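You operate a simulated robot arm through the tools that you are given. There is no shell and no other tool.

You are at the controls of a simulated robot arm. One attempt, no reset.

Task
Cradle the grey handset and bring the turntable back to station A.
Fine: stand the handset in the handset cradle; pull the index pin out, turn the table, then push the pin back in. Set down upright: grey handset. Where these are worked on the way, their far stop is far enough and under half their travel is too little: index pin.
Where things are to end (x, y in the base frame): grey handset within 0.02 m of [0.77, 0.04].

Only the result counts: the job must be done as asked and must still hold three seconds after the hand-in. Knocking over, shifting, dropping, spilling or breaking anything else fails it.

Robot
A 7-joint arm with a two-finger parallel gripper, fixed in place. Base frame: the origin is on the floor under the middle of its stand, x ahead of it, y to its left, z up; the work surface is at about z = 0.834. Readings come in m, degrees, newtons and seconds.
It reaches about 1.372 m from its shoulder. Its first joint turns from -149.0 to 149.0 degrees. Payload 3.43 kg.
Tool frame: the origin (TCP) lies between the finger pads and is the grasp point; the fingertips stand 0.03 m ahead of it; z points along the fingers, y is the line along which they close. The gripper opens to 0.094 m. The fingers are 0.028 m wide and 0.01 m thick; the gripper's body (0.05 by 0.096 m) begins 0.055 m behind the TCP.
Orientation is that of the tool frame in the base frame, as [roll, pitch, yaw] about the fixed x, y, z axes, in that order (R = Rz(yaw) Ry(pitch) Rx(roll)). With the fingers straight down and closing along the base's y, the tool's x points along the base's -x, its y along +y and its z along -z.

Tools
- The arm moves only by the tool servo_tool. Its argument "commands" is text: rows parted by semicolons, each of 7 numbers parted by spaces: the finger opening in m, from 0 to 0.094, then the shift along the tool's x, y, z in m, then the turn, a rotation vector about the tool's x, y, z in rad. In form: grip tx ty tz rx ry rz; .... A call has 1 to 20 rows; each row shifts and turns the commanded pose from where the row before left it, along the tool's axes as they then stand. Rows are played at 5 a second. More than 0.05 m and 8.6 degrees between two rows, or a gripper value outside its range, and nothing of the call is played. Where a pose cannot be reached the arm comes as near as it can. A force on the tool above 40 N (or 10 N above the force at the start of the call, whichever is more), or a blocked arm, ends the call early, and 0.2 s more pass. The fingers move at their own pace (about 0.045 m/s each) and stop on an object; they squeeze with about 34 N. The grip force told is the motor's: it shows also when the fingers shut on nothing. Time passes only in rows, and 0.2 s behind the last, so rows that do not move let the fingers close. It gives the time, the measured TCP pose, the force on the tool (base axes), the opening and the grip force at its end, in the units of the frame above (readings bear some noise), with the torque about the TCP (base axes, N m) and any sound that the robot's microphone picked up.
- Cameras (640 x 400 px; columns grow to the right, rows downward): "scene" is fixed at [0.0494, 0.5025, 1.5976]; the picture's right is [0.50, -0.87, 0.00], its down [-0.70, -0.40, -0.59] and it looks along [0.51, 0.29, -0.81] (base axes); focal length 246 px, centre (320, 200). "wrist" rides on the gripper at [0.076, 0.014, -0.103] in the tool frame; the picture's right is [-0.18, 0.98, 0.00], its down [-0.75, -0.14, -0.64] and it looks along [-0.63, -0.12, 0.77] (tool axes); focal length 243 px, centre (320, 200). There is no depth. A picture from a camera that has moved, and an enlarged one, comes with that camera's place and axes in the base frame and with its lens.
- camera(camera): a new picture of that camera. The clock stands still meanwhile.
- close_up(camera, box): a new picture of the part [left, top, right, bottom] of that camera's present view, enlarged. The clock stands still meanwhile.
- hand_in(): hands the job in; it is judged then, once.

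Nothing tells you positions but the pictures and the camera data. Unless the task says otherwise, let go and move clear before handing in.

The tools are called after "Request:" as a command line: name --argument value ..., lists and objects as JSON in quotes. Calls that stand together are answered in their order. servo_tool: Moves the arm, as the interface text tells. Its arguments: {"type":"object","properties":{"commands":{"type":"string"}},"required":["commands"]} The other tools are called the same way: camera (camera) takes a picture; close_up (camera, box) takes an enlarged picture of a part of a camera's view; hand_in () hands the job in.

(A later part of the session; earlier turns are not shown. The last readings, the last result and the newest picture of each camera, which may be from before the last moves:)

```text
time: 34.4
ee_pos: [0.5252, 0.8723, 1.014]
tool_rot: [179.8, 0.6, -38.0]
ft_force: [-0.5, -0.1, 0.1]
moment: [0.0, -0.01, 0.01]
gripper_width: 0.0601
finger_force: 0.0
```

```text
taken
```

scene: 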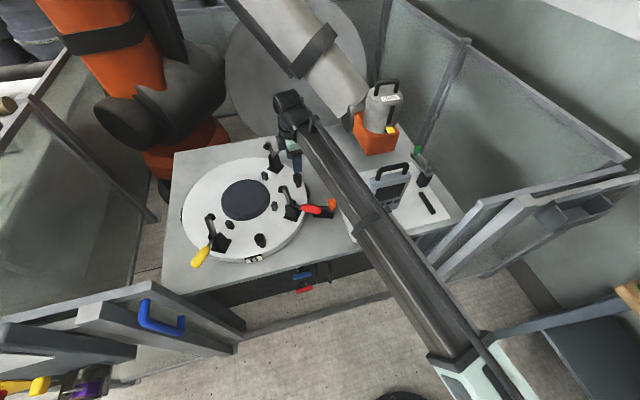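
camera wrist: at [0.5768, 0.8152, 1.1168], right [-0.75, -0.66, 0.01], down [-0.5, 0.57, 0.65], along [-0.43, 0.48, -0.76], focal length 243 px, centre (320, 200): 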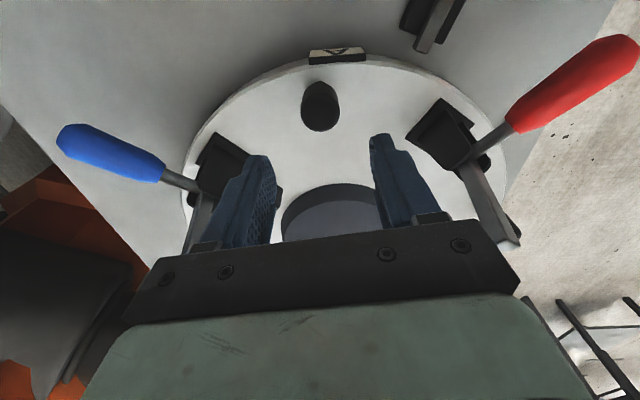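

The post is centred under the open fingers with the clamps well to either side. I'll descend around it to z≈0.912.

Request:
servo_tool --commands "0.06 0 0 0.008 0 0 0;0.06 0 0 0.015 0 0 0;0.06 0 0 0.015 0 0 0;0.06 0 0 0.015 0 0 0;0.06 0 0 0.015 0 0 0;0.06 0 0 0.014 0 0 0;0.06 0 0 0.01 0 0 0;0.06 0 0 0.006 0 0 0;0.06 0 0 0 0 0 0"

Request:
camera --camera "wrist"

Request:
close_up --camera "scene" --box '[230, 80, 350, 230]'

```text
time: 36.4
ee_pos: [0.5237, 0.8729, 0.9159]
tool_rot: [179.8, 0.6, -38.0]
ft_force: [0.1, 0.9, -0.3]
moment: [0.05, 0.02, -0.02]
gripper_width: 0.0603
finger_force: 0.0
```

```text
taken
camera wrist: at [0.5754, 0.8153, 1.0187], right [-0.75, -0.66, 0.01], down [-0.5, 0.57, 0.65], along [-0.43, 0.48, -0.76], focal length 243 px, centre (320, 200)
```

wrist: 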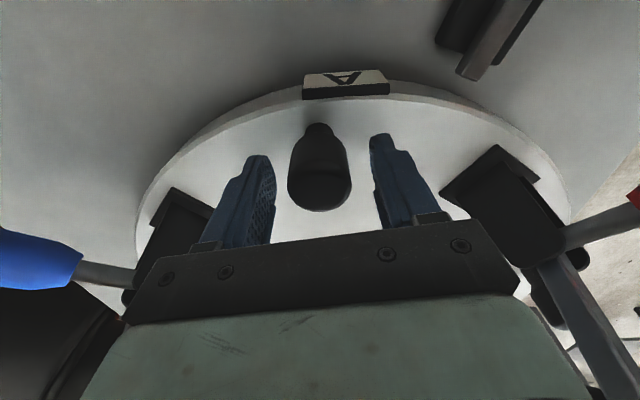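

```text
2.67 times, centred on (290, 155) of scene
camera zoom: at [0.0494, 0.5025, 1.5976], right [0.5, -0.87, 0.0], down [-0.7, -0.4, -0.59], along [0.51, 0.29, -0.81], focal length 655 px, centre (400, 320)
```

zoom: 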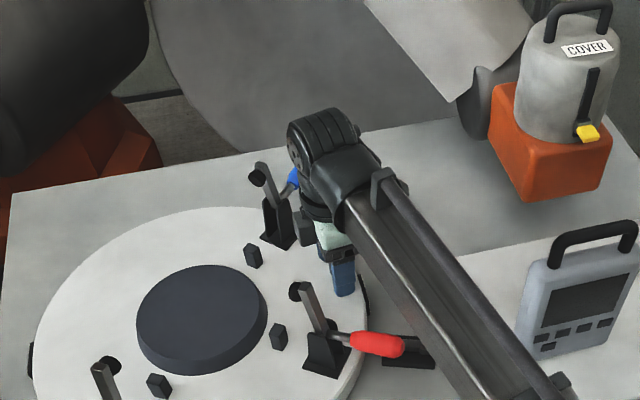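

The post stands between the fingers. I'll close loosely to 40 mm and start swinging it clockwise about the table's axis, a small amount first as a test.

Request:
servo_tool --commands "0.04 0 0 0.003 0 0 0;0.04 0 0 0 0 0 0;0.04 0 0 0 0 0 0;0.04 -0.0001 0.0039 0 0 0 0.02;0.04 -0.0002 0.0059 0 0 0 0.03;0.04 -0.0002 0.0078 0 0 0 0.04;0.04 -0.0002 0.0098 0 0 0 0.05;0.04 -0.0002 0.0078 0 0 0 0.04;0.04 0 0 0 0 0 0"

Request:
camera --camera "wrist"

Request:
camera --camera "scene"

```text
time: 38.4
ee_pos: [0.4998, 0.8482, 0.9123]
tool_rot: [179.7, 0.5, -48.4]
ft_force: [0.0, -0.2, 0.7]
moment: [0.01, 0.04, -0.02]
gripper_width: 0.0398
finger_force: 0.1
```

```text
taken
camera wrist: at [0.5403, 0.7817, 1.016], right [-0.86, -0.51, 0.01], down [-0.39, 0.66, 0.65], along [-0.34, 0.55, -0.76], focal length 243 px, centre (320, 200)
```

wrist: 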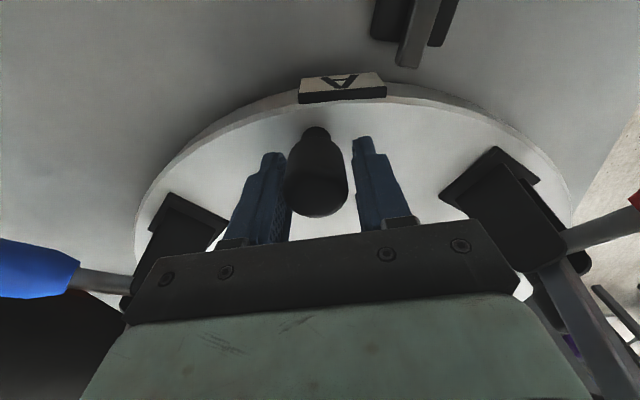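

```text
taken
```

scene: 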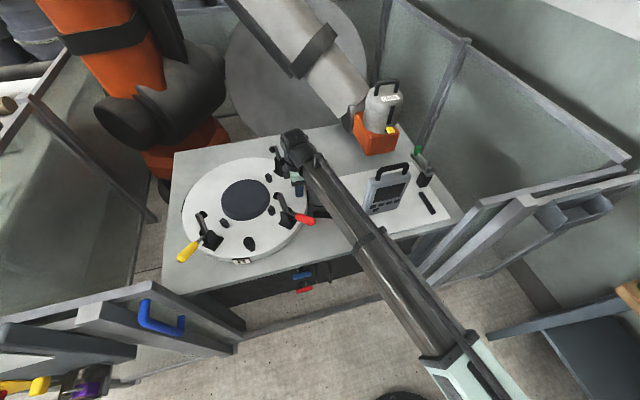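

The table turns easily with the post. I'll continue the clockwise swing by about 50°.

Request:
servo_tool --commands "0.04 -0.0002 0.0059 0 0 0 0.03;0.04 -0.0003 0.0098 0 0 0 0.05;0.04 -0.0005 0.0137 0 0 0 0.07;0.04 -0.0006 0.01566 0 0 0 0.08;0.04 -0.0006 0.01566 0 0 0 0.08;0.04 -0.0006 0.01566 0 0 0 0.08;0.04 -0.0006 0.01566 0 0 0 0.08;0.04 -0.0006 0.01566 0 0 0 0.08;0.04 -0.0006 0.01566 0 0 0 0.08;0.04 -0.0006 0.01566 0 0 0 0.08;0.04 -0.0005 0.0137 0 0 0 0.07;0.04 -0.0003 0.0098 0 0 0 0.05;0.04 -0.0002 0.0059 0 0 0 0.03;0.04 0 0 0 0 0 0"

Request:
camera --camera "wrist"

Request:
camera --camera "scene"

```text
time: 41.4
ee_pos: [0.3433, 0.8007, 0.9134]
tool_rot: [179.4, 0.1, -97.7]
ft_force: [-0.4, -0.8, 0.5]
moment: [0.01, 0.05, 0.01]
gripper_width: 0.0401
finger_force: 0.2
```

```text
taken
camera wrist: at [0.3195, 0.7268, 1.0178], right [-0.95, 0.31, 0.01], down [0.25, 0.73, 0.64], along [0.19, 0.61, -0.77], focal length 243 px, centre (320, 200)
```

wrist: 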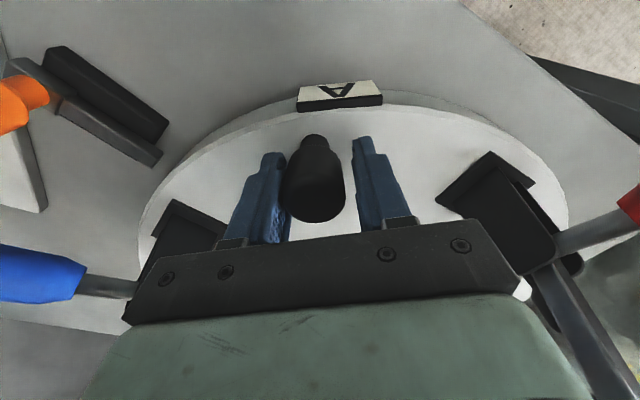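

```text
taken
```

scene: 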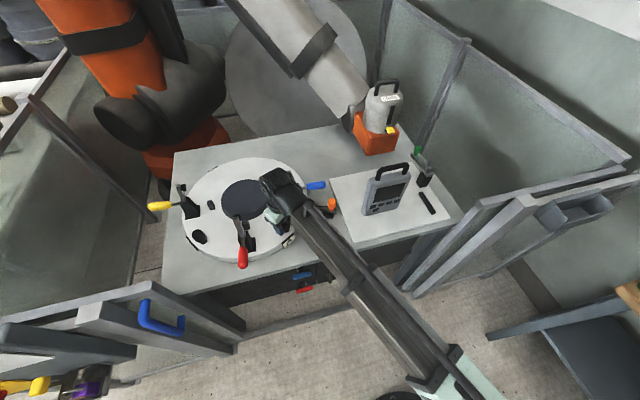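

About 59° have been turned, and label A is moving to the front. I'll continue by roughly 26° more.

Request:
servo_tool --commands "0.04 -0.0004 0.0059 0 0 0 0.03;0.04 -0.0006 0.0098 0 0 0 0.05;0.04 -0.0008 0.0137 0 0 0 0.07;0.04 -0.0008 0.01566 0 0 0 0.08;0.04 -0.0008 0.01566 0 0 0 0.08;0.04 -0.0007 0.0137 0 0 0 0.07;0.04 -0.0005 0.0098 0 0 0 0.05;0.04 -0.0003 0.0059 0 0 0 0.03;0.04 0 0 0 0 0 0"

Request:
camera --camera "wrist"

Request:
camera --camera "scene"

```text
time: 43.4
ee_pos: [0.2596, 0.8349, 0.9153]
tool_rot: [179.4, -0.2, -124.0]
ft_force: [-0.5, 1.6, 0.4]
moment: [0.0, 0.0, 0.02]
gripper_width: 0.0415
finger_force: 0.9
```

```text
taken
camera wrist: at [0.2054, 0.7791, 1.0195], right [-0.71, 0.7, 0.01], down [0.55, 0.54, 0.64], along [0.44, 0.46, -0.77], focal length 243 px, centre (320, 200)
```

wrist: 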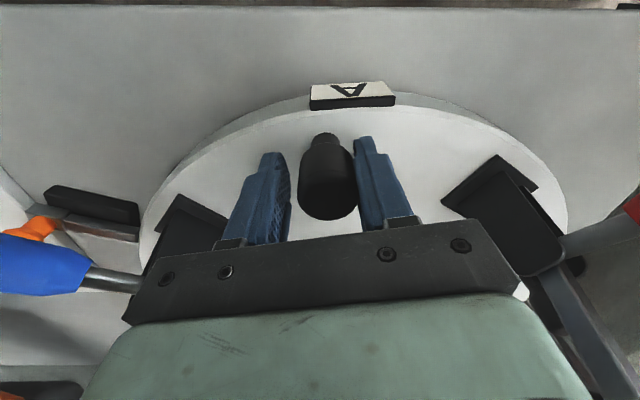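

```text
taken
```

scene: 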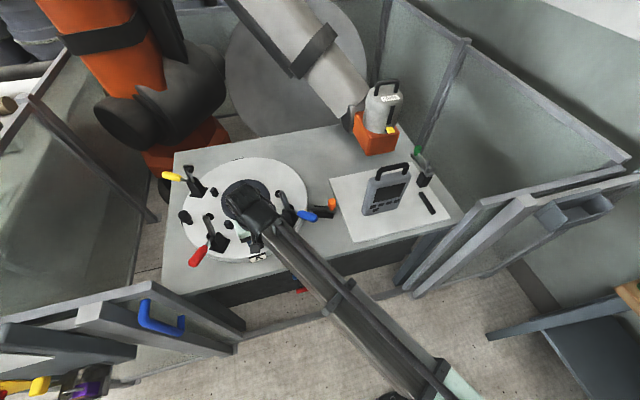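

The post is now touching the leading finger, so the table may have coasted or be drawn by a detent. I'll compare label A's place with where B stood at the start.

Request:
close_up --camera "scene" --box '[250, 190, 340, 270]'

Request:
close_up --camera "scene" --box '[220, 230, 320, 300]'

```text
5.00 times, centred on (295, 230) of scene
camera zoom: at [0.0494, 0.5025, 1.5976], right [0.5, -0.87, 0.0], down [-0.7, -0.4, -0.59], along [0.51, 0.29, -0.81], focal length 1228 px, centre (445, 50)
```

zoom: 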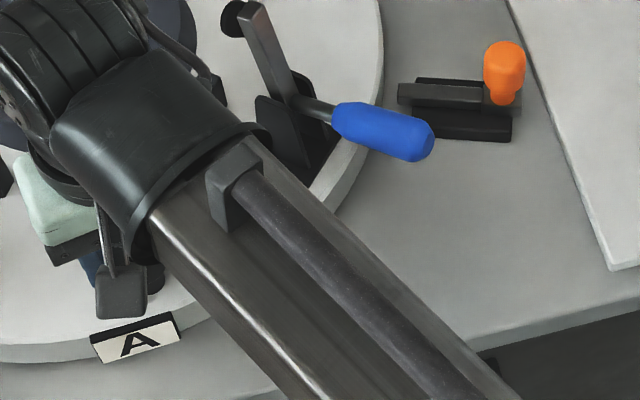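

```text
5.71 times, centred on (270, 265) of scene
camera zoom: at [0.0494, 0.5025, 1.5976], right [0.5, -0.87, 0.0], down [-0.7, -0.4, -0.59], along [0.51, 0.29, -0.81], focal length 1403 px, centre (606, -171)
```

zoom: 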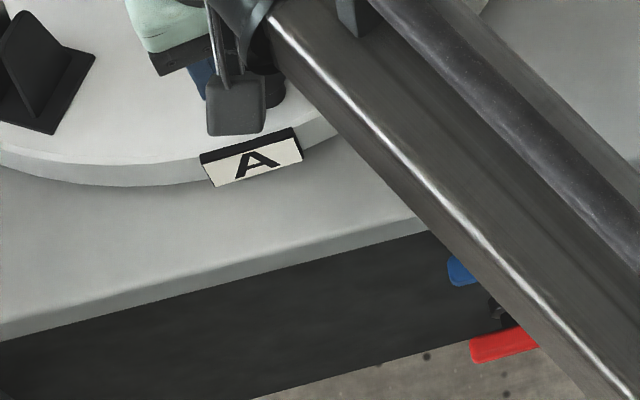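

Label A is about 3° short of the place where B first stood. I'll grip the post properly and finish the rotation precisely.

Request:
servo_tool --commands "0.036 0 0 0 0 0 0;0.03 0 0 0 0 0 0;0.025 0 0 0 0 0 0;0.025 0 0 0 0 0 0;0.025 -0.0001 0.0039 0 0 0 0.02;0.025 -0.0001 0.0039 0 0 0 0.02;0.025 -0.0001 0.0039 0 0 0 0.02;0.025 0 0 0 0 0 0;0.025 0 0 0 0 0 0"

Request:
close_up --camera "scene" --box '[250, 190, 340, 270]'

Request:
camera --camera "wrist"

```text
time: 45.4
ee_pos: [0.2501, 0.8409, 0.9149]
tool_rot: [179.4, -0.2, -127.3]
ft_force: [-4.6, 0.0, -6.7]
moment: [0.15, -1.54, 0.21]
gripper_width: 0.0327
finger_force: 45.1
```

```text
5.00 times, centred on (295, 230) of scene
camera zoom: at [0.0494, 0.5025, 1.5976], right [0.5, -0.87, 0.0], down [-0.7, -0.4, -0.59], along [0.51, 0.29, -0.81], focal length 1228 px, centre (445, 50)
```

zoom: 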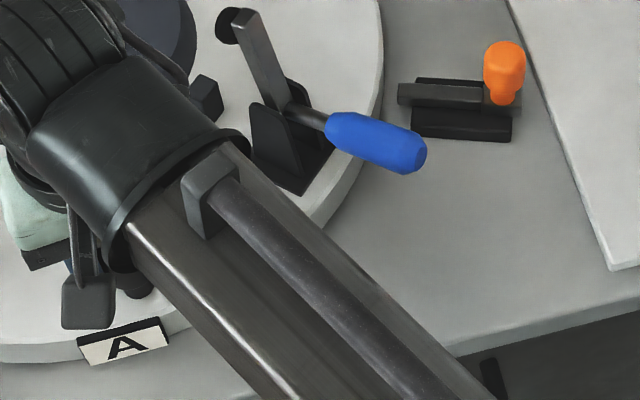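

```text
taken
camera wrist: at [0.193, 0.7892, 1.0195], right [-0.67, 0.74, 0.01], down [0.58, 0.51, 0.64], along [0.47, 0.43, -0.77], focal length 243 px, centre (320, 200)
```

wrist: 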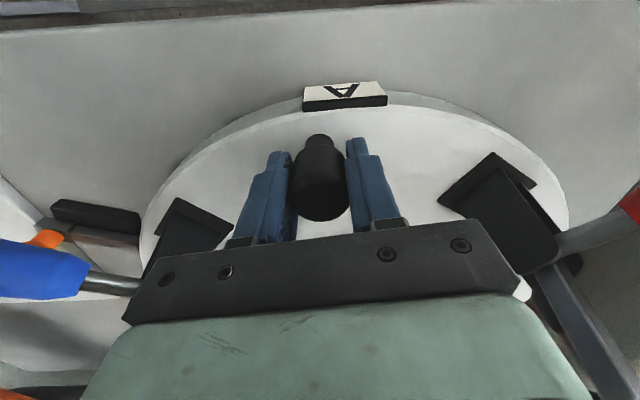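

Label A is now within about 1.5° of B's original place. I'll take the same enlargement as before for an exact comparison.

Request:
close_up --camera "scene" --box '[220, 230, 320, 300]'

```text
5.71 times, centred on (270, 265) of scene
camera zoom: at [0.0494, 0.5025, 1.5976], right [0.5, -0.87, 0.0], down [-0.7, -0.4, -0.59], along [0.51, 0.29, -0.81], focal length 1403 px, centre (606, -171)
```

zoom: 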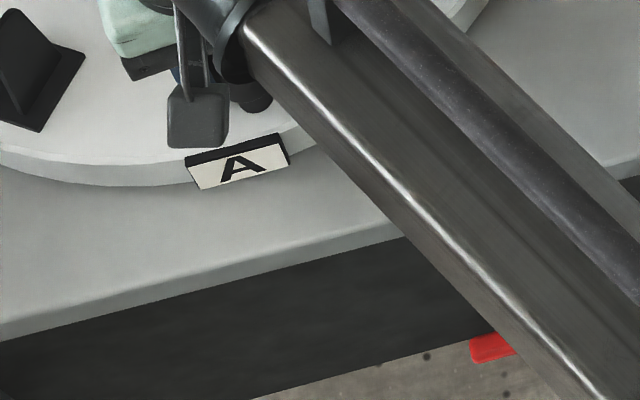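

The remaining offset is about 9 px, or 1.35°. I'll turn that much more and compare again.

Request:
servo_tool --commands "0.025 0 0.0024 0 0 0 0.012;0.025 0 0.0024 0 0 0 0.012;0.025 0 0 0 0 0 0;0.025 0 0 0 0 0 0"

Request:
close_up --camera "scene" --box '[220, 230, 320, 300]'

```text
time: 46.4
ee_pos: [0.2462, 0.8435, 0.9163]
tool_rot: [179.4, -0.2, -128.8]
ft_force: [-5.0, -1.7, -1.3]
moment: [-0.52, -1.02, 0.44]
gripper_width: 0.0326
finger_force: 45.3
```

```text
5.71 times, centred on (270, 265) of scene
camera zoom: at [0.0494, 0.5025, 1.5976], right [0.5, -0.87, 0.0], down [-0.7, -0.4, -0.59], along [0.51, 0.29, -0.81], focal length 1403 px, centre (606, -171)
```

zoom: 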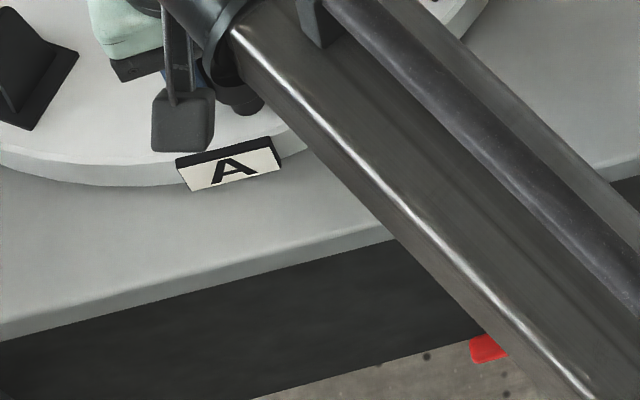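

Label A now sits exactly where B was, matching to within a pixel. I'll open the fingers gently, rise clear and recheck.

Request:
servo_tool --commands "0.034 0 0 0 0 0 0;0.038 0 0 0 0 0 0;0.044 0 0 0 0 0 0;0.05 0 0 0 0 0 0;0.05 0 0 0 0 0 0;0.05 0 0 -0.006 0 0 0;0.05 0 0 -0.012 0 0 0;0.05 0 0 -0.018 0 0 0;0.05 0 0 -0.02 0 0 0;0.05 0 0 -0.02 0 0 0;0.05 0 0 -0.02 0 0 0;0.05 0 0 -0.012 0 0 0;0.05 0 0 -0.006 0 0 0"

Request:
close_up --camera "scene" --box '[220, 230, 320, 300]'

Request:
camera --camera "wrist"

```text
time: 49.2
ee_pos: [0.25, 0.8446, 1.0307]
tool_rot: [179.4, -0.2, -128.8]
ft_force: [-0.5, 0.4, 0.1]
moment: [0.0, -0.01, 0.02]
gripper_width: 0.0501
finger_force: 0.0
```

```text
5.71 times, centred on (270, 265) of scene
camera zoom: at [0.0494, 0.5025, 1.5976], right [0.5, -0.87, 0.0], down [-0.7, -0.4, -0.59], along [0.51, 0.29, -0.81], focal length 1403 px, centre (606, -171)
```

zoom: 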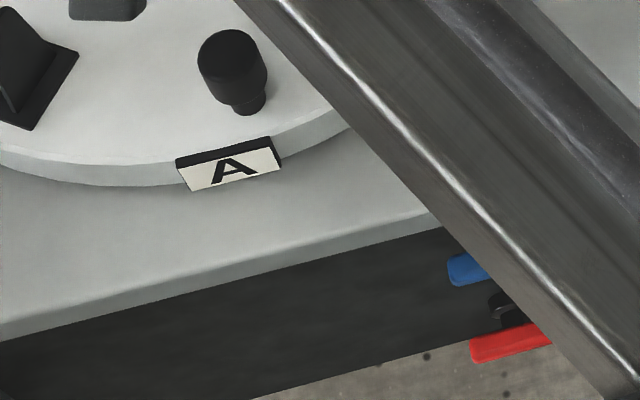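

```text
taken
camera wrist: at [0.1899, 0.7945, 1.1344], right [-0.65, 0.76, 0.01], down [0.59, 0.5, 0.64], along [0.48, 0.42, -0.77], focal length 243 px, centre (320, 200)
```

wrist: 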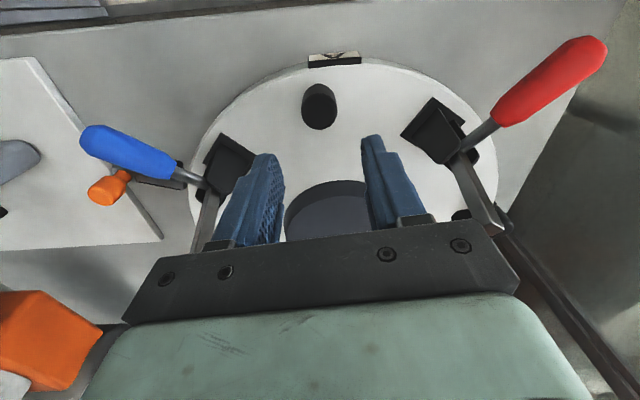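

Label A has held its place. I'll raise above the clamp levers, whose tops are near z≈1.02, and travel back over the pin.

Request:
servo_tool --commands "0.05 0 0 -0.01 0 0 0;0.05 0 0 -0.018 0 0 0;0.05 0 0 -0.02 0 0 0;0.05 0 0 -0.018 0 0 0;0.05 -0.0012 -0.006 -0.008 0 0 0;0.05 -0.0025 -0.0128 0 0 0 0;0.05 -0.0047 -0.024 0 0 0 0;0.05 -0.0047 -0.024 0 0 0 0;0.05 -0.0047 -0.024 0 0 0 0;0.05 -0.0047 -0.024 0 0 0 0;0.05 -0.0047 -0.024 0 0 0 0;0.05 -0.0047 -0.024 0 0 0 0;0.05 -0.0047 -0.024 0 0 0 0;0.05 -0.0047 -0.024 0 0 0 0;0.05 -0.0047 -0.024 0 0 0 0;0.05 -0.0047 -0.024 0 0 0 0;0.05 -0.0032 -0.017 0 0 0 0;0.05 -0.0015 -0.008 0 0 0 0;0.05 0 0 0 0 0 0"

Request:
servo_tool --commands "0.05 0 0 0 0 0 -0.05;0.05 0 0 0 0 0 -0.09;0.05 0 0 0 0 0 -0.1;0.05 0 0 0 0 0 -0.1;0.05 0 0 0 0 0 -0.1;0.05 0 0 0 0 0 -0.1;0.05 0 0 0 0 0 -0.1;0.05 0 0 0 0 0 -0.1;0.05 0 0 0 0 0 -0.1;0.05 0 0 0 0 0 -0.1;0.05 0 0 0 0 0 -0.1;0.05 0 0 0 0 0 -0.07;0.05 0 0 0 0 0 -0.031;0.05 0 0 0 0 0 0"

Request:
camera --camera "wrist"

Request:
camera --camera "scene"

```text
time: 53.2
ee_pos: [0.5034, 0.7078, 1.1012]
tool_rot: [179.5, -0.2, -128.8]
ft_force: [-0.1, -0.9, -0.3]
moment: [0.0, 0.02, -0.01]
gripper_width: 0.0498
finger_force: 0.0
```

```text
time: 56.2
ee_pos: [0.5041, 0.7086, 1.101]
tool_rot: [179.6, 0.4, -63.5]
ft_force: [0.6, 0.4, 0.1]
moment: [0.01, 0.05, 0.0]
gripper_width: 0.05
finger_force: 0.2
```

```text
taken
camera wrist: at [0.5264, 0.6342, 1.2045], right [-0.96, -0.28, 0.01], down [-0.2, 0.73, 0.65], along [-0.18, 0.62, -0.76], focal length 243 px, centre (320, 200)
```

wrist: 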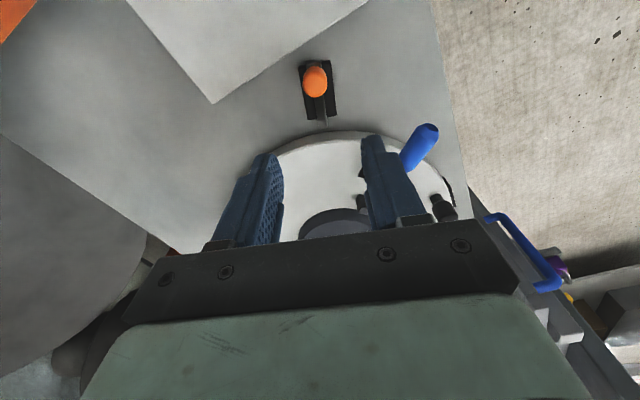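

```text
taken
```

scene: 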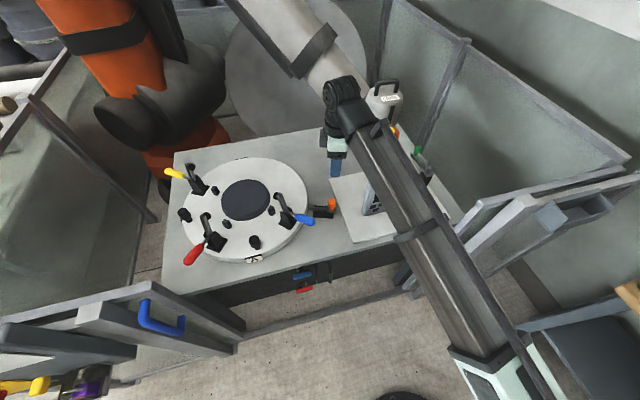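

I'm back over the pin. I'll make a small lateral correction and descend around the knob.

Request:
servo_tool --commands "0.05 0.001 -0.002 0.006 0 0 0;0.05 0.0015 -0.0036 0.012 0 0 0;0.05 0 0 0.018 0 0 0;0.05 0 0 0.018 0 0 0;0.05 0 0 0.018 0 0 0;0.05 0 0 0.018 0 0 0;0.05 0 0 0.018 0 0 0;0.05 0 0 0.018 0 0 0;0.05 0 0 0.018 0 0 0;0.05 0 0 0.018 0 0 0;0.05 0 0 0.01 0 0 0;0.05 0 0 0.005 0 0 0;0.05 0 0 0 0 0 0"

Request:
camera --camera "wrist"

```text
time: 59.0
ee_pos: [0.5082, 0.7086, 0.9227]
tool_rot: [179.6, 0.4, -63.4]
ft_force: [0.9, 0.3, 0.1]
moment: [0.01, 0.0, -0.03]
gripper_width: 0.0501
finger_force: 0.0
```

```text
taken
camera wrist: at [0.5303, 0.6354, 1.0264], right [-0.96, -0.28, 0.01], down [-0.2, 0.73, 0.65], along [-0.18, 0.62, -0.76], focal length 243 px, centre (320, 200)
```

wrist: 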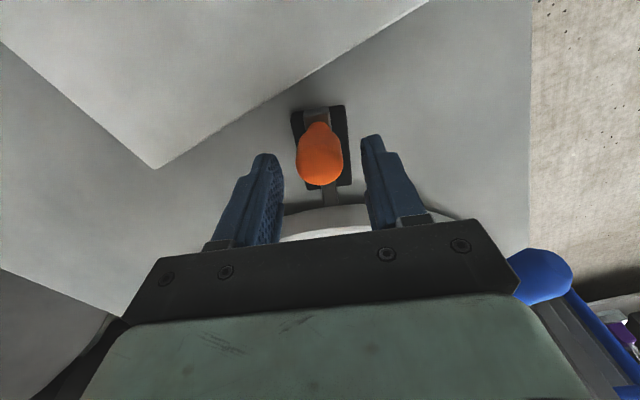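

The knob is centred. I'll descend 16 mm, grip and begin pushing it inward.

Request:
servo_tool --commands "0.05 0 0 0.008 0 0 0;0.05 0 0 0.008 0 0 0;0.04 0 0 0 0 0 0;0.03 0 0 0 0 0 0;0.02 0 0 0 0 0 0;0.01 0 0 0 0 0 0;0.01 0 0 0 0 0 0;0.01 -0.002 0 0 0 0 0;0.01 -0.004 0 0 0 0 0;0.01 -0.004 0 0 0 0 0;0.01 0 0 0 0 0 0"

Request:
camera --camera "wrist"

```text
time: 61.4
ee_pos: [0.5046, 0.7187, 0.9073]
tool_rot: [179.5, 0.4, -63.4]
ft_force: [12.8, 6.0, -0.3]
moment: [0.26, -0.94, -0.13]
gripper_width: 0.0299
finger_force: 45.0
```

```text
taken
camera wrist: at [0.5267, 0.6447, 1.0109], right [-0.96, -0.27, 0.01], down [-0.2, 0.73, 0.65], along [-0.18, 0.62, -0.76], focal length 243 px, centre (320, 200)
```

wrist: 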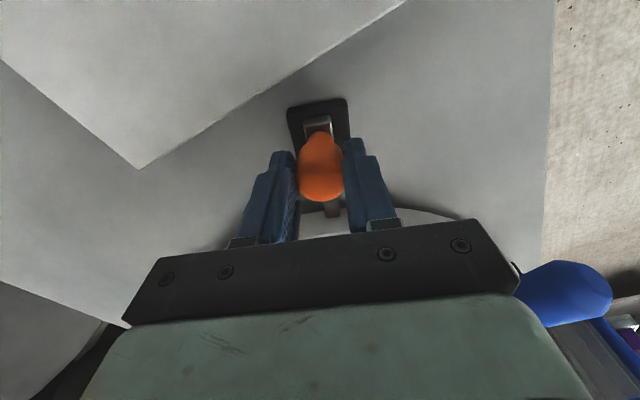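

The pin is going in freely so far, about 10 mm. I'll ease the side load a little and keep pushing.

Request:
servo_tool --commands "0.01 -0.002 -0.001 0 0 0 0;0.01 -0.003 -0.001 0 0 0 0;0.01 -0.004 0 0 0 0 0;0.01 0 0 0 0 0 0"

Request:
camera --camera "wrist"

```text
time: 62.4
ee_pos: [0.501, 0.727, 0.908]
tool_rot: [179.4, 0.3, -63.4]
ft_force: [-3.9, -0.6, -0.5]
moment: [0.05, -0.59, 0.02]
gripper_width: 0.0304
finger_force: 45.1
```

```text
taken
camera wrist: at [0.5233, 0.6533, 1.0109], right [-0.96, -0.28, 0.01], down [-0.2, 0.74, 0.65], along [-0.19, 0.62, -0.76], focal length 243 px, centre (320, 200)
```

wrist: 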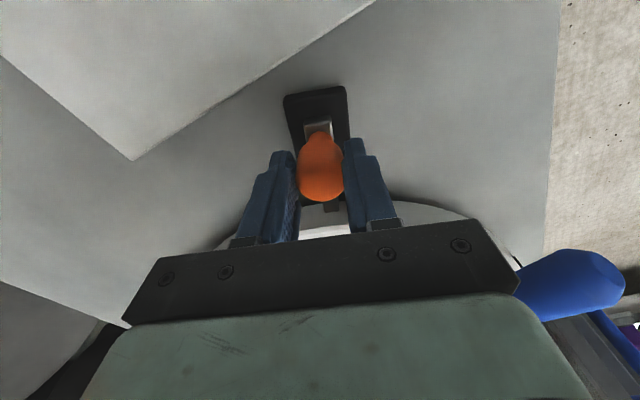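

About 20 mm is in with no resistance, so the hole is aligned. I'll push the last few millimetres to the inner stop.

Request:
servo_tool --commands "0.01 -0.002 0 0 0 0 0;0.01 -0.002 0 0 0 0 0;0.01 -0.002 0 0 0 0 0;0.01 -0.0015 0 0 0 0 0;0.01 0 0 0 0 0 0"

Request:
camera --camera "wrist"

Request:
close_up --camera "scene" --box '[220, 230, 320, 300]'

```text
time: 63.6
ee_pos: [0.4989, 0.7312, 0.909]
tool_rot: [179.5, 0.3, -63.5]
ft_force: [-0.6, -20.1, -4.1]
moment: [0.3, -0.44, 0.12]
gripper_width: 0.0303
finger_force: 45.1
```

```text
taken
camera wrist: at [0.5208, 0.6578, 1.0112], right [-0.96, -0.27, 0.01], down [-0.2, 0.74, 0.64], along [-0.18, 0.62, -0.77], focal length 243 px, centre (320, 200)
```

wrist: 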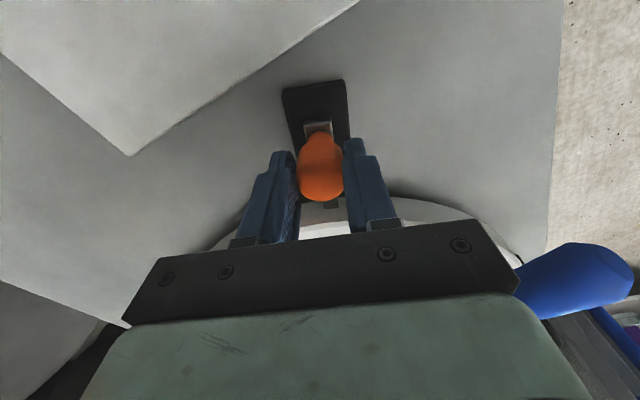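

```text
5.71 times, centred on (270, 265) of scene
camera zoom: at [0.0494, 0.5025, 1.5976], right [0.5, -0.87, 0.0], down [-0.7, -0.4, -0.59], along [0.51, 0.29, -0.81], focal length 1403 px, centre (606, -171)
```

zoom: 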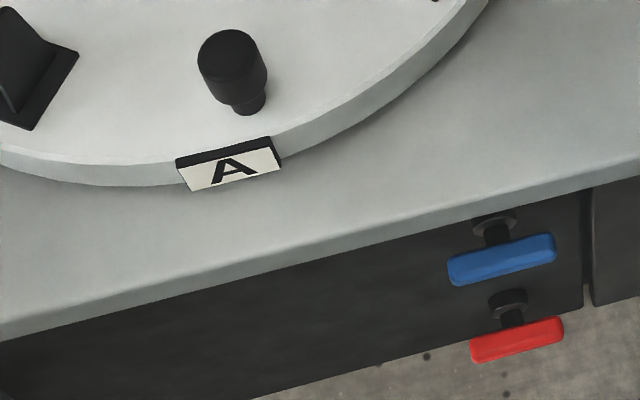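

The pin has met its inner stop, and both the plate position and the pose match the starting picture. I'll release, rise and verify.

Request:
servo_tool --commands "0.03 0.0005 0 0 0 0 0;0.04 0 0 0 0 0 0;0.05 0 0 0 0 0 0;0.05 0 0 0 0 0 0;0.05 0 0 -0.006 0 0 0;0.05 0 0 -0.014 0 0 0;0.05 0 0 -0.02 0 0 0;0.05 0 0 -0.02 0 0 0;0.05 0 0 -0.02 0 0 0;0.05 0 0 -0.02 0 0 0;0.05 0 0 -0.02 0 0 0;0.05 0 0 -0.02 0 0 0;0.05 0 0 -0.02 0 0 0;0.05 0 0 -0.02 0 0 0;0.05 0 0 -0.02 0 0 0;0.05 0 0 -0.02 0 0 0;0.05 0 0 -0.012 0 0 0;0.05 0 0 -0.006 0 0 0"

Request:
close_up --camera "wrist" --box '[260, 10, 400, 110]'

Request:
close_up --camera "scene" --box '[250, 190, 340, 270]'

Request:
camera --camera "scene"

```text
time: 67.4
ee_pos: [0.5011, 0.7335, 1.1474]
tool_rot: [179.6, 0.4, -63.4]
ft_force: [0.1, 1.0, -1.4]
moment: [-0.01, -0.01, 0.02]
gripper_width: 0.05
finger_force: 0.1
```

```text
4.00 times, centred on (330, 60) of wrist
camera zoom: at [0.523, 0.6593, 1.2497], right [-0.96, -0.28, 0.01], down [-0.2, 0.74, 0.65], along [-0.18, 0.62, -0.76], focal length 970 px, centre (280, 760)
```

zoom: 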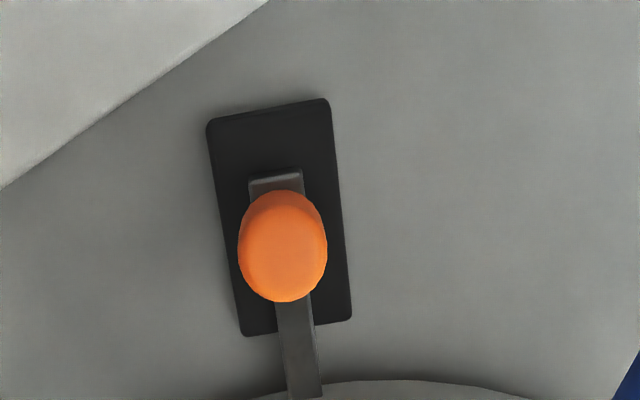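

```text
5.00 times, centred on (295, 230) of scene
camera zoom: at [0.0494, 0.5025, 1.5976], right [0.5, -0.87, 0.0], down [-0.7, -0.4, -0.59], along [0.51, 0.29, -0.81], focal length 1228 px, centre (445, 50)
```

zoom: 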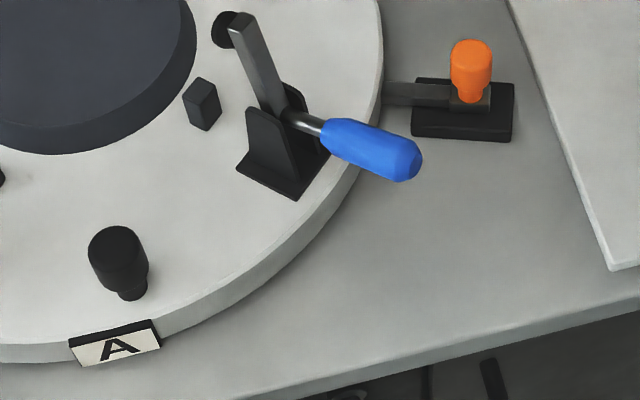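

```text
taken
```

scene: 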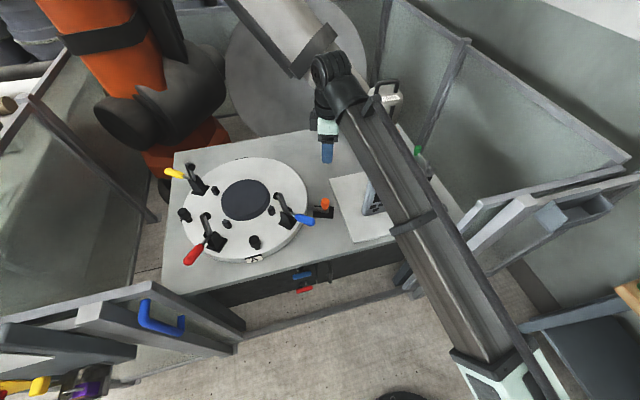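

The turntable is at station A with the pin fully home. Next is the handset, so I'll yaw the tool in place towards 135° to grip across its handle.

Request:
servo_tool --commands "0.08 0 0 0 0 0 0.05;0.08 0 0 0 0 0 0.09;0.08 0 0 0 0 0 0.11;0.08 0 0 0 0 0 0.11;0.08 0 0 0 0 0 0.11;0.08 0 0 0 0 0 0.11;0.08 0 0 0 0 0 0.11;0.08 0 0 0 0 0 0.11;0.08 0 0 0 0 0 0.11;0.08 0 0 0 0 0 0.11;0.08 0 0 0 0 0 0.11;0.08 0 0 0 0 0 0.11;0.08 0 0 0 0 0 0.11;0.08 0 0 0 0 0 0.11;0.08 0 0 0 0 0 0.11;0.08 0 0 0 0 0 0.09;0.08 0 0 0 0 0 0.05;0.08 0 0 0 0 0 0"

Request:
camera --camera "wrist"

```text
time: 71.2
ee_pos: [0.5023, 0.7332, 1.1461]
tool_rot: [179.6, -0.5, -161.4]
ft_force: [0.3, -0.2, 1.0]
moment: [0.01, -0.02, 0.0]
gripper_width: 0.0802
finger_force: 0.0
```

```text
taken
camera wrist: at [0.4257, 0.7226, 1.2502], right [-0.14, 0.99, 0.0], down [0.77, 0.1, 0.63], along [0.63, 0.09, -0.77], focal length 243 px, centre (320, 200)
```

wrist: 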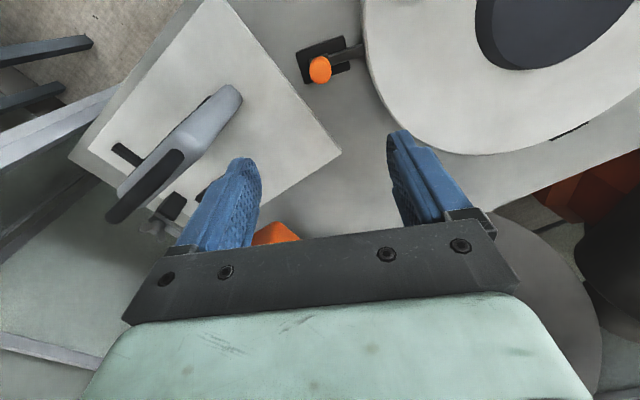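

Smooth so far. I'll continue the yaw to 135°.

Request:
servo_tool --commands "0.08 0 0 0 0 0 0.05;0.08 0 0 0 0 0 0.09;0.08 0 0 0 0 0 0.11;0.08 0 0 0 0 0 0.11;0.08 0 0 0 0 0 0.11;0.08 0 0 0 0 0 0.11;0.08 0 0 0 0 0 0.11;0.08 0 0 0 0 0 0.11;0.08 0 0 0 0 0 0.11;0.08 0 0 0 0 0 0.11;0.08 0 0 0 0 0 0.06;0.08 0 0 0 0 0 0.03;0.08 0 0 0 0 0 0"

Request:
camera --camera "wrist"

Request:
camera --camera "scene"

```text
time: 74.0
ee_pos: [0.5016, 0.7323, 1.146]
tool_rot: [-179.7, -0.5, 135.1]
ft_force: [-0.1, 0.2, 0.1]
moment: [-0.02, -0.02, -0.03]
gripper_width: 0.0802
finger_force: 0.0
```

```text
taken
camera wrist: at [0.4581, 0.7969, 1.2502], right [0.82, 0.56, -0.01], down [0.44, -0.63, 0.64], along [0.35, -0.53, -0.77], focal length 243 px, centre (320, 200)
```

wrist: 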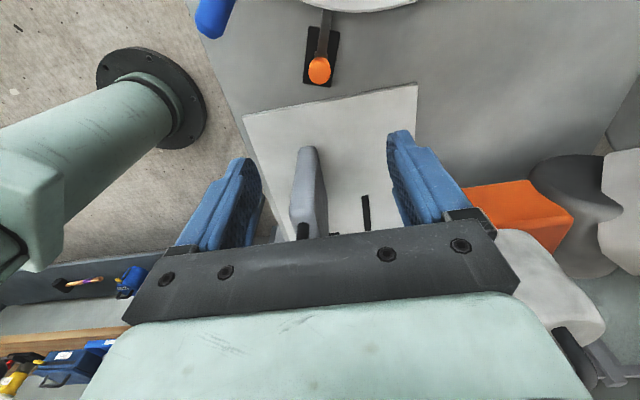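

```text
taken
```

scene: 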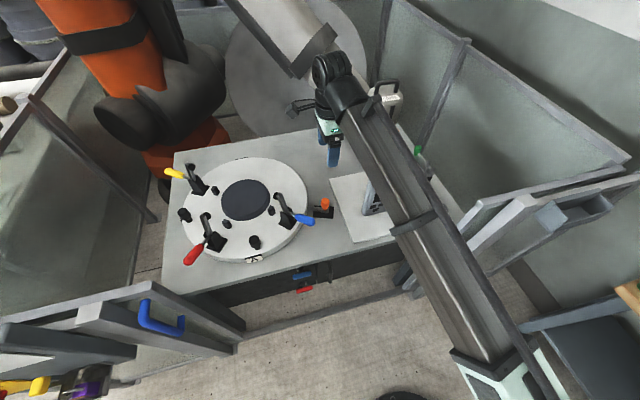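

The handset is visible edge-on between the fingers from this angle. I'll zoom in to find its orientation and exact location.

Request:
close_up --camera "wrist" --box '[230, 70, 440, 240]'

```text
2.35 times, centred on (335, 155) of wrist
camera zoom: at [0.4581, 0.7969, 1.2502], right [0.82, 0.56, -0.01], down [0.44, -0.63, 0.64], along [0.35, -0.53, -0.77], focal length 571 px, centre (285, 306)
```

zoom: 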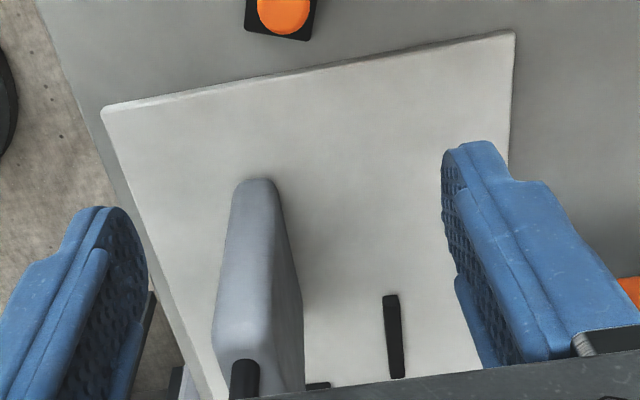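

The handset's base spans from about (0.55, 0.61) to (0.63, 0.51), and its handle top is near z≈1.07. I'll move closer above it, keeping the fingertips above z≈1.11.

Request:
servo_tool --commands "0.08 -0.004 -0.001 0 0 0 0;0.08 -0.008 -0.002 0 0 0 0;0.08 -0.0115 -0.0029 0 0 0 0;0.08 -0.0115 -0.0029 0 0 0 0;0.08 -0.0115 -0.0029 0 0 0 0;0.08 -0.0115 -0.0029 0 0 0 0;0.08 -0.0115 -0.0029 0 0 0 0;0.08 -0.0115 -0.0029 0 0 0 0;0.08 -0.0115 -0.0029 0 0 0 0;0.08 -0.0115 -0.0029 0 0 0 0;0.08 -0.006 -0.0015 0 0 0 0;0.08 -0.003 -0.001 0 0 0 0;0.08 0 0 0 0 0 0"

Request:
camera --camera "wrist"

```text
time: 76.8
ee_pos: [0.5618, 0.6321, 1.1464]
tool_rot: [-179.7, -0.5, 135.2]
ft_force: [0.0, -0.1, -0.6]
moment: [-0.02, -0.03, -0.04]
gripper_width: 0.0802
finger_force: 0.1
```

```text
taken
camera wrist: at [0.5179, 0.6961, 1.2498], right [0.82, 0.57, -0.01], down [0.44, -0.63, 0.64], along [0.36, -0.53, -0.77], focal length 243 px, centre (320, 200)
```

wrist: 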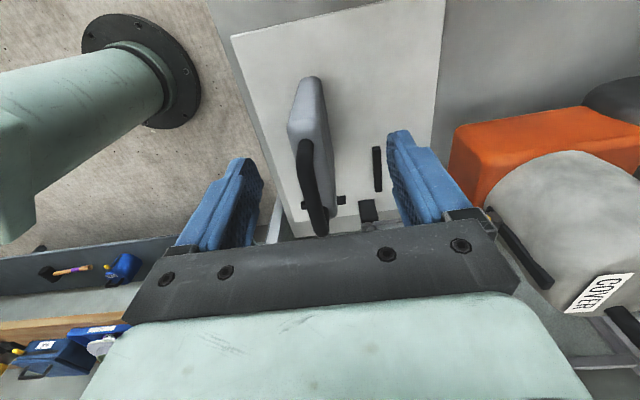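

The handle bar is now visible from above, so I'll zoom in to measure its line.

Request:
close_up --camera "wrist" --box '[250, 60, 410, 240]'

```text
2.22 times, centred on (330, 150) of wrist
camera zoom: at [0.5179, 0.6961, 1.2498], right [0.82, 0.57, -0.01], down [0.44, -0.63, 0.64], along [0.36, -0.53, -0.77], focal length 539 px, centre (298, 311)
```

zoom: 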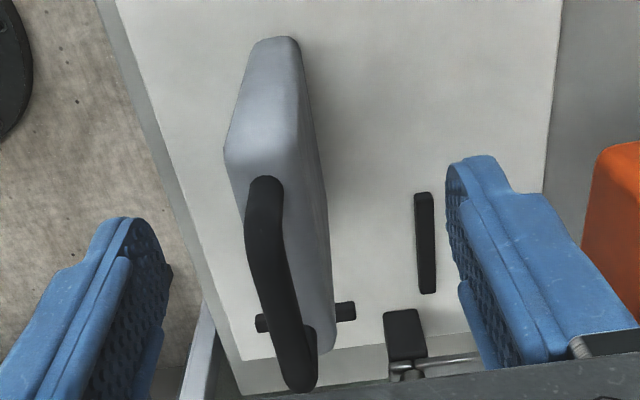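

The handle bar runs almost exactly along tool x, with its middle near (0.600, 0.566). Before gripping I'll probe how high the arm can go at this radius while empty.

Request:
servo_tool --commands "0.08 0 0 -0.005 0 0 0;0.08 0 0 -0.01 0 0 0;0.08 0 0 -0.01 0 0 0;0.08 0 0 -0.01 0 0 0;0.08 0 0 -0.01 0 0 0;0.08 0 0 -0.01 0 0 0;0.08 0 0 -0.01 0 0 0;0.08 0 0 -0.01 0 0 0;0.08 0 0 -0.005 0 0 0;0.08 0 0 0 0 0 0"

```text
time: 79.0
ee_pos: [0.5703, 0.6433, 1.1959]
tool_rot: [179.6, -0.7, 135.2]
ft_force: [0.5, 0.6, 0.1]
moment: [0.02, 0.02, 0.0]
gripper_width: 0.0803
finger_force: 0.0
out of reach, approached as far as the arm can: row 6, 7, 8, 9
```

The vertical-tool ceiling here is about z≈1.19 at radius 0.85, too low for the cradle at radius 0.77. I'll test whether tilting the fingers outward about the bar axis gives more headroom.

Request:
servo_tool --commands "0.08 0 0 0.01 0 0 0;0.08 0 0 0.01 0 0 0;0.08 0 0 0 -0.05 0 0;0.08 0 0 0 -0.08 0 0;0.08 0 0 0 -0.08 0 0;0.08 0 0 0 -0.08 0 0;0.08 0 0 0 -0.05 0 0;0.08 0 0 0 0 0 0"

Request:
servo_tool --commands "0.08 0 -0.002 -0.005 0 0 0;0.08 0 -0.0033 -0.0094 0 0 0;0.08 0 -0.0033 -0.0094 0 0 0;0.08 0 -0.0033 -0.0094 0 0 0;0.08 0 -0.0033 -0.0094 0 0 0;0.08 0 -0.0033 -0.0094 0 0 0;0.08 0 -0.0033 -0.0094 0 0 0;0.08 0 -0.0033 -0.0094 0 0 0;0.08 0 0 0 0 0 0"

```text
time: 80.8
ee_pos: [0.5692, 0.642, 1.1764]
tool_rot: [160.8, -0.5, 135.0]
ft_force: [-0.1, -0.2, -0.1]
moment: [-0.02, -0.01, 0.01]
gripper_width: 0.0801
finger_force: 0.0
```

```text
time: 82.8
ee_pos: [0.5382, 0.6102, 1.234]
tool_rot: [160.7, -0.5, 135.0]
ft_force: [0.7, 0.0, -0.6]
moment: [0.01, 0.01, 0.02]
gripper_width: 0.0801
finger_force: 0.0
```

Tilting 19° outward works, with no reach limit at radius 0.81 and z=1.23. I'll take pictures to see the surroundings toward the cradle before moving there.

Request:
camera --camera "wrist"

Request:
camera --camera "scene"

Request:
close_up --camera "scene" --box '[420, 100, 640, 340]'

```text
taken
camera wrist: at [0.4702, 0.6493, 1.3371], right [0.79, 0.52, 0.32], down [0.29, -0.78, 0.55], along [0.54, -0.34, -0.77], focal length 243 px, centre (320, 200)
```

wrist: 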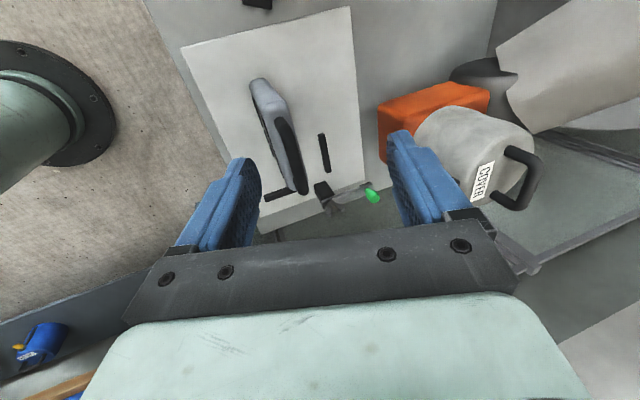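

```text
taken
```

scene: 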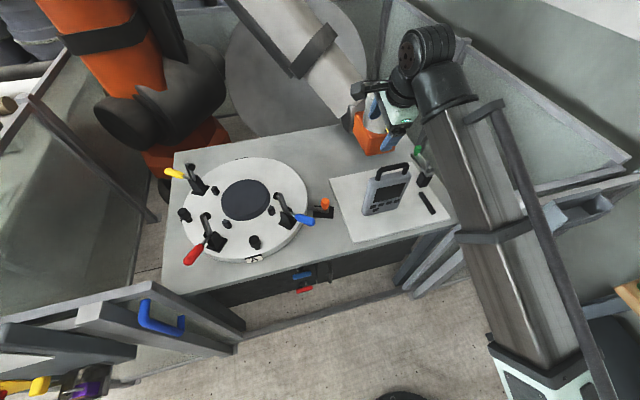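

```text
1.67 times, centred on (530, 220) of scene
camera zoom: at [0.0494, 0.5025, 1.5976], right [0.5, -0.87, 0.0], down [-0.7, -0.4, -0.59], along [0.51, 0.29, -0.81], focal length 409 px, centre (-30, 167)
```

zoom: 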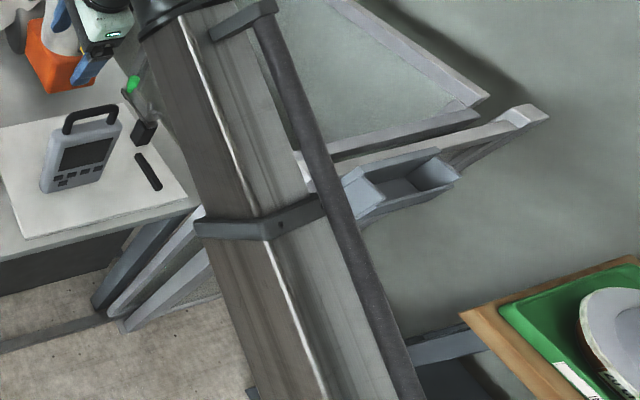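

The handset and its surroundings are unchanged. I'll swing toward the cradle at z≈1.25 with the tilted tool and look at it from above.

Request:
servo_tool --commands "0.08 -0.006 -0.001 -0.001 0 0 0;0.08 -0.011 -0.002 -0.0015 0 0 0;0.08 -0.0158 -0.0029 -0.0022 0 0 0;0.08 -0.0158 -0.0029 -0.0022 0 0 0;0.08 -0.0158 -0.0029 -0.0022 0 0 0;0.08 -0.0158 -0.0029 -0.0022 0 0 0;0.08 -0.0158 -0.0029 -0.0022 0 0 0;0.08 -0.0158 -0.0029 -0.0022 0 0 0;0.08 -0.0158 -0.0029 -0.0022 0 0 0;0.08 -0.0158 -0.0029 -0.0022 0 0 0;0.08 -0.0158 -0.0029 -0.0022 0 0 0;0.08 -0.0158 -0.0029 -0.0022 0 0 0;0.08 -0.0158 -0.0029 -0.0022 0 0 0;0.08 -0.0158 -0.0029 -0.0022 0 0 0;0.08 -0.011 -0.002 -0.0015 0 0 0;0.08 -0.006 -0.001 -0.001 0 0 0;0.08 0 0 0 0 0 0"

Request:
camera --camera "wrist"

Request:
camera --camera "scene"

```text
time: 86.4
ee_pos: [0.6608, 0.4164, 1.2502]
tool_rot: [160.8, -0.6, 135.1]
ft_force: [0.0, 0.1, -1.0]
moment: [-0.01, 0.01, -0.01]
gripper_width: 0.0801
finger_force: 0.1
```

```text
taken
camera wrist: at [0.5933, 0.4566, 1.3531], right [0.79, 0.53, 0.32], down [0.29, -0.78, 0.55], along [0.54, -0.34, -0.77], focal length 243 px, centre (320, 200)
```

wrist: 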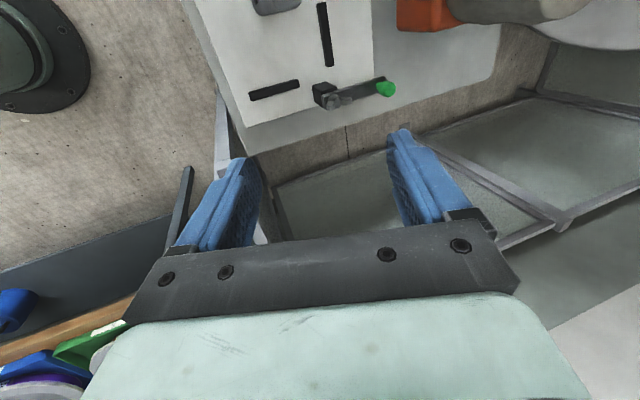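

```text
taken
```

scene: 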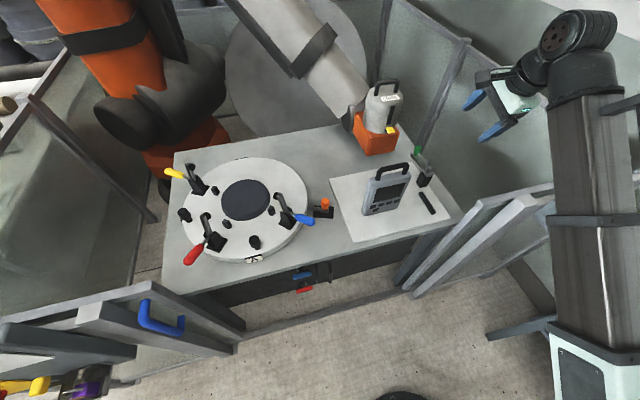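

The path is clear so far. I'll continue toward the cradle at the same height.

Request:
servo_tool --commands "0.08 -0.006 -0.0025 -0.0015 0 0 0;0.08 -0.011 -0.0045 -0.0028 0 0 0;0.08 -0.016 -0.0064 -0.0039 0 0 0;0.08 -0.016 -0.0064 -0.0039 0 0 0;0.08 -0.016 -0.0064 -0.0039 0 0 0;0.08 -0.016 -0.0064 -0.0039 0 0 0;0.08 -0.016 -0.0064 -0.0039 0 0 0;0.08 -0.016 -0.0064 -0.0039 0 0 0;0.08 -0.016 -0.0064 -0.0039 0 0 0;0.08 -0.016 -0.0064 -0.0039 0 0 0;0.08 -0.016 -0.0064 -0.0039 0 0 0;0.08 -0.016 -0.0064 -0.0039 0 0 0;0.08 -0.011 -0.0045 -0.0028 0 0 0;0.08 -0.006 -0.0025 -0.0015 0 0 0;0.08 0 0 0 0 0 0"

Request:
camera --camera "wrist"

Request:
camera --camera "scene"

```text
time: 89.6
ee_pos: [0.7362, 0.2166, 1.2649]
tool_rot: [160.8, -0.4, 135.2]
ft_force: [0.8, 0.8, 0.4]
moment: [-0.01, 0.02, 0.01]
gripper_width: 0.08
finger_force: 0.0
```

```text
taken
camera wrist: at [0.6678, 0.2565, 1.3686], right [0.79, 0.53, 0.32], down [0.29, -0.78, 0.55], along [0.54, -0.34, -0.77], focal length 243 px, centre (320, 200)
```

wrist: 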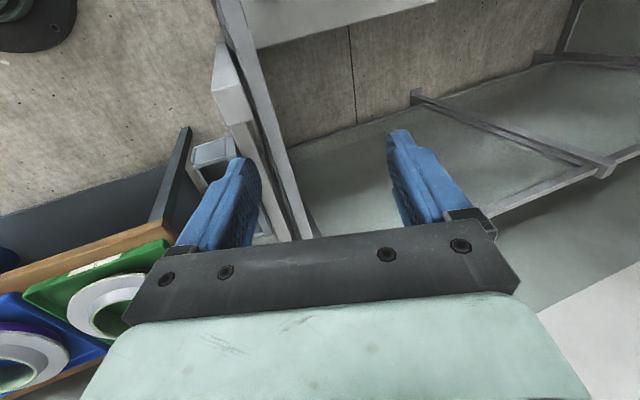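

```text
taken
```

scene: 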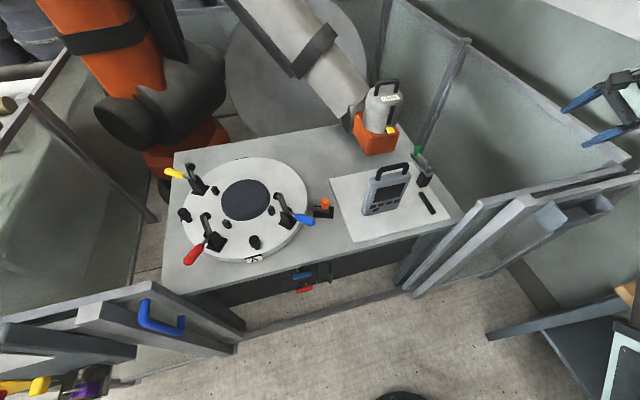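

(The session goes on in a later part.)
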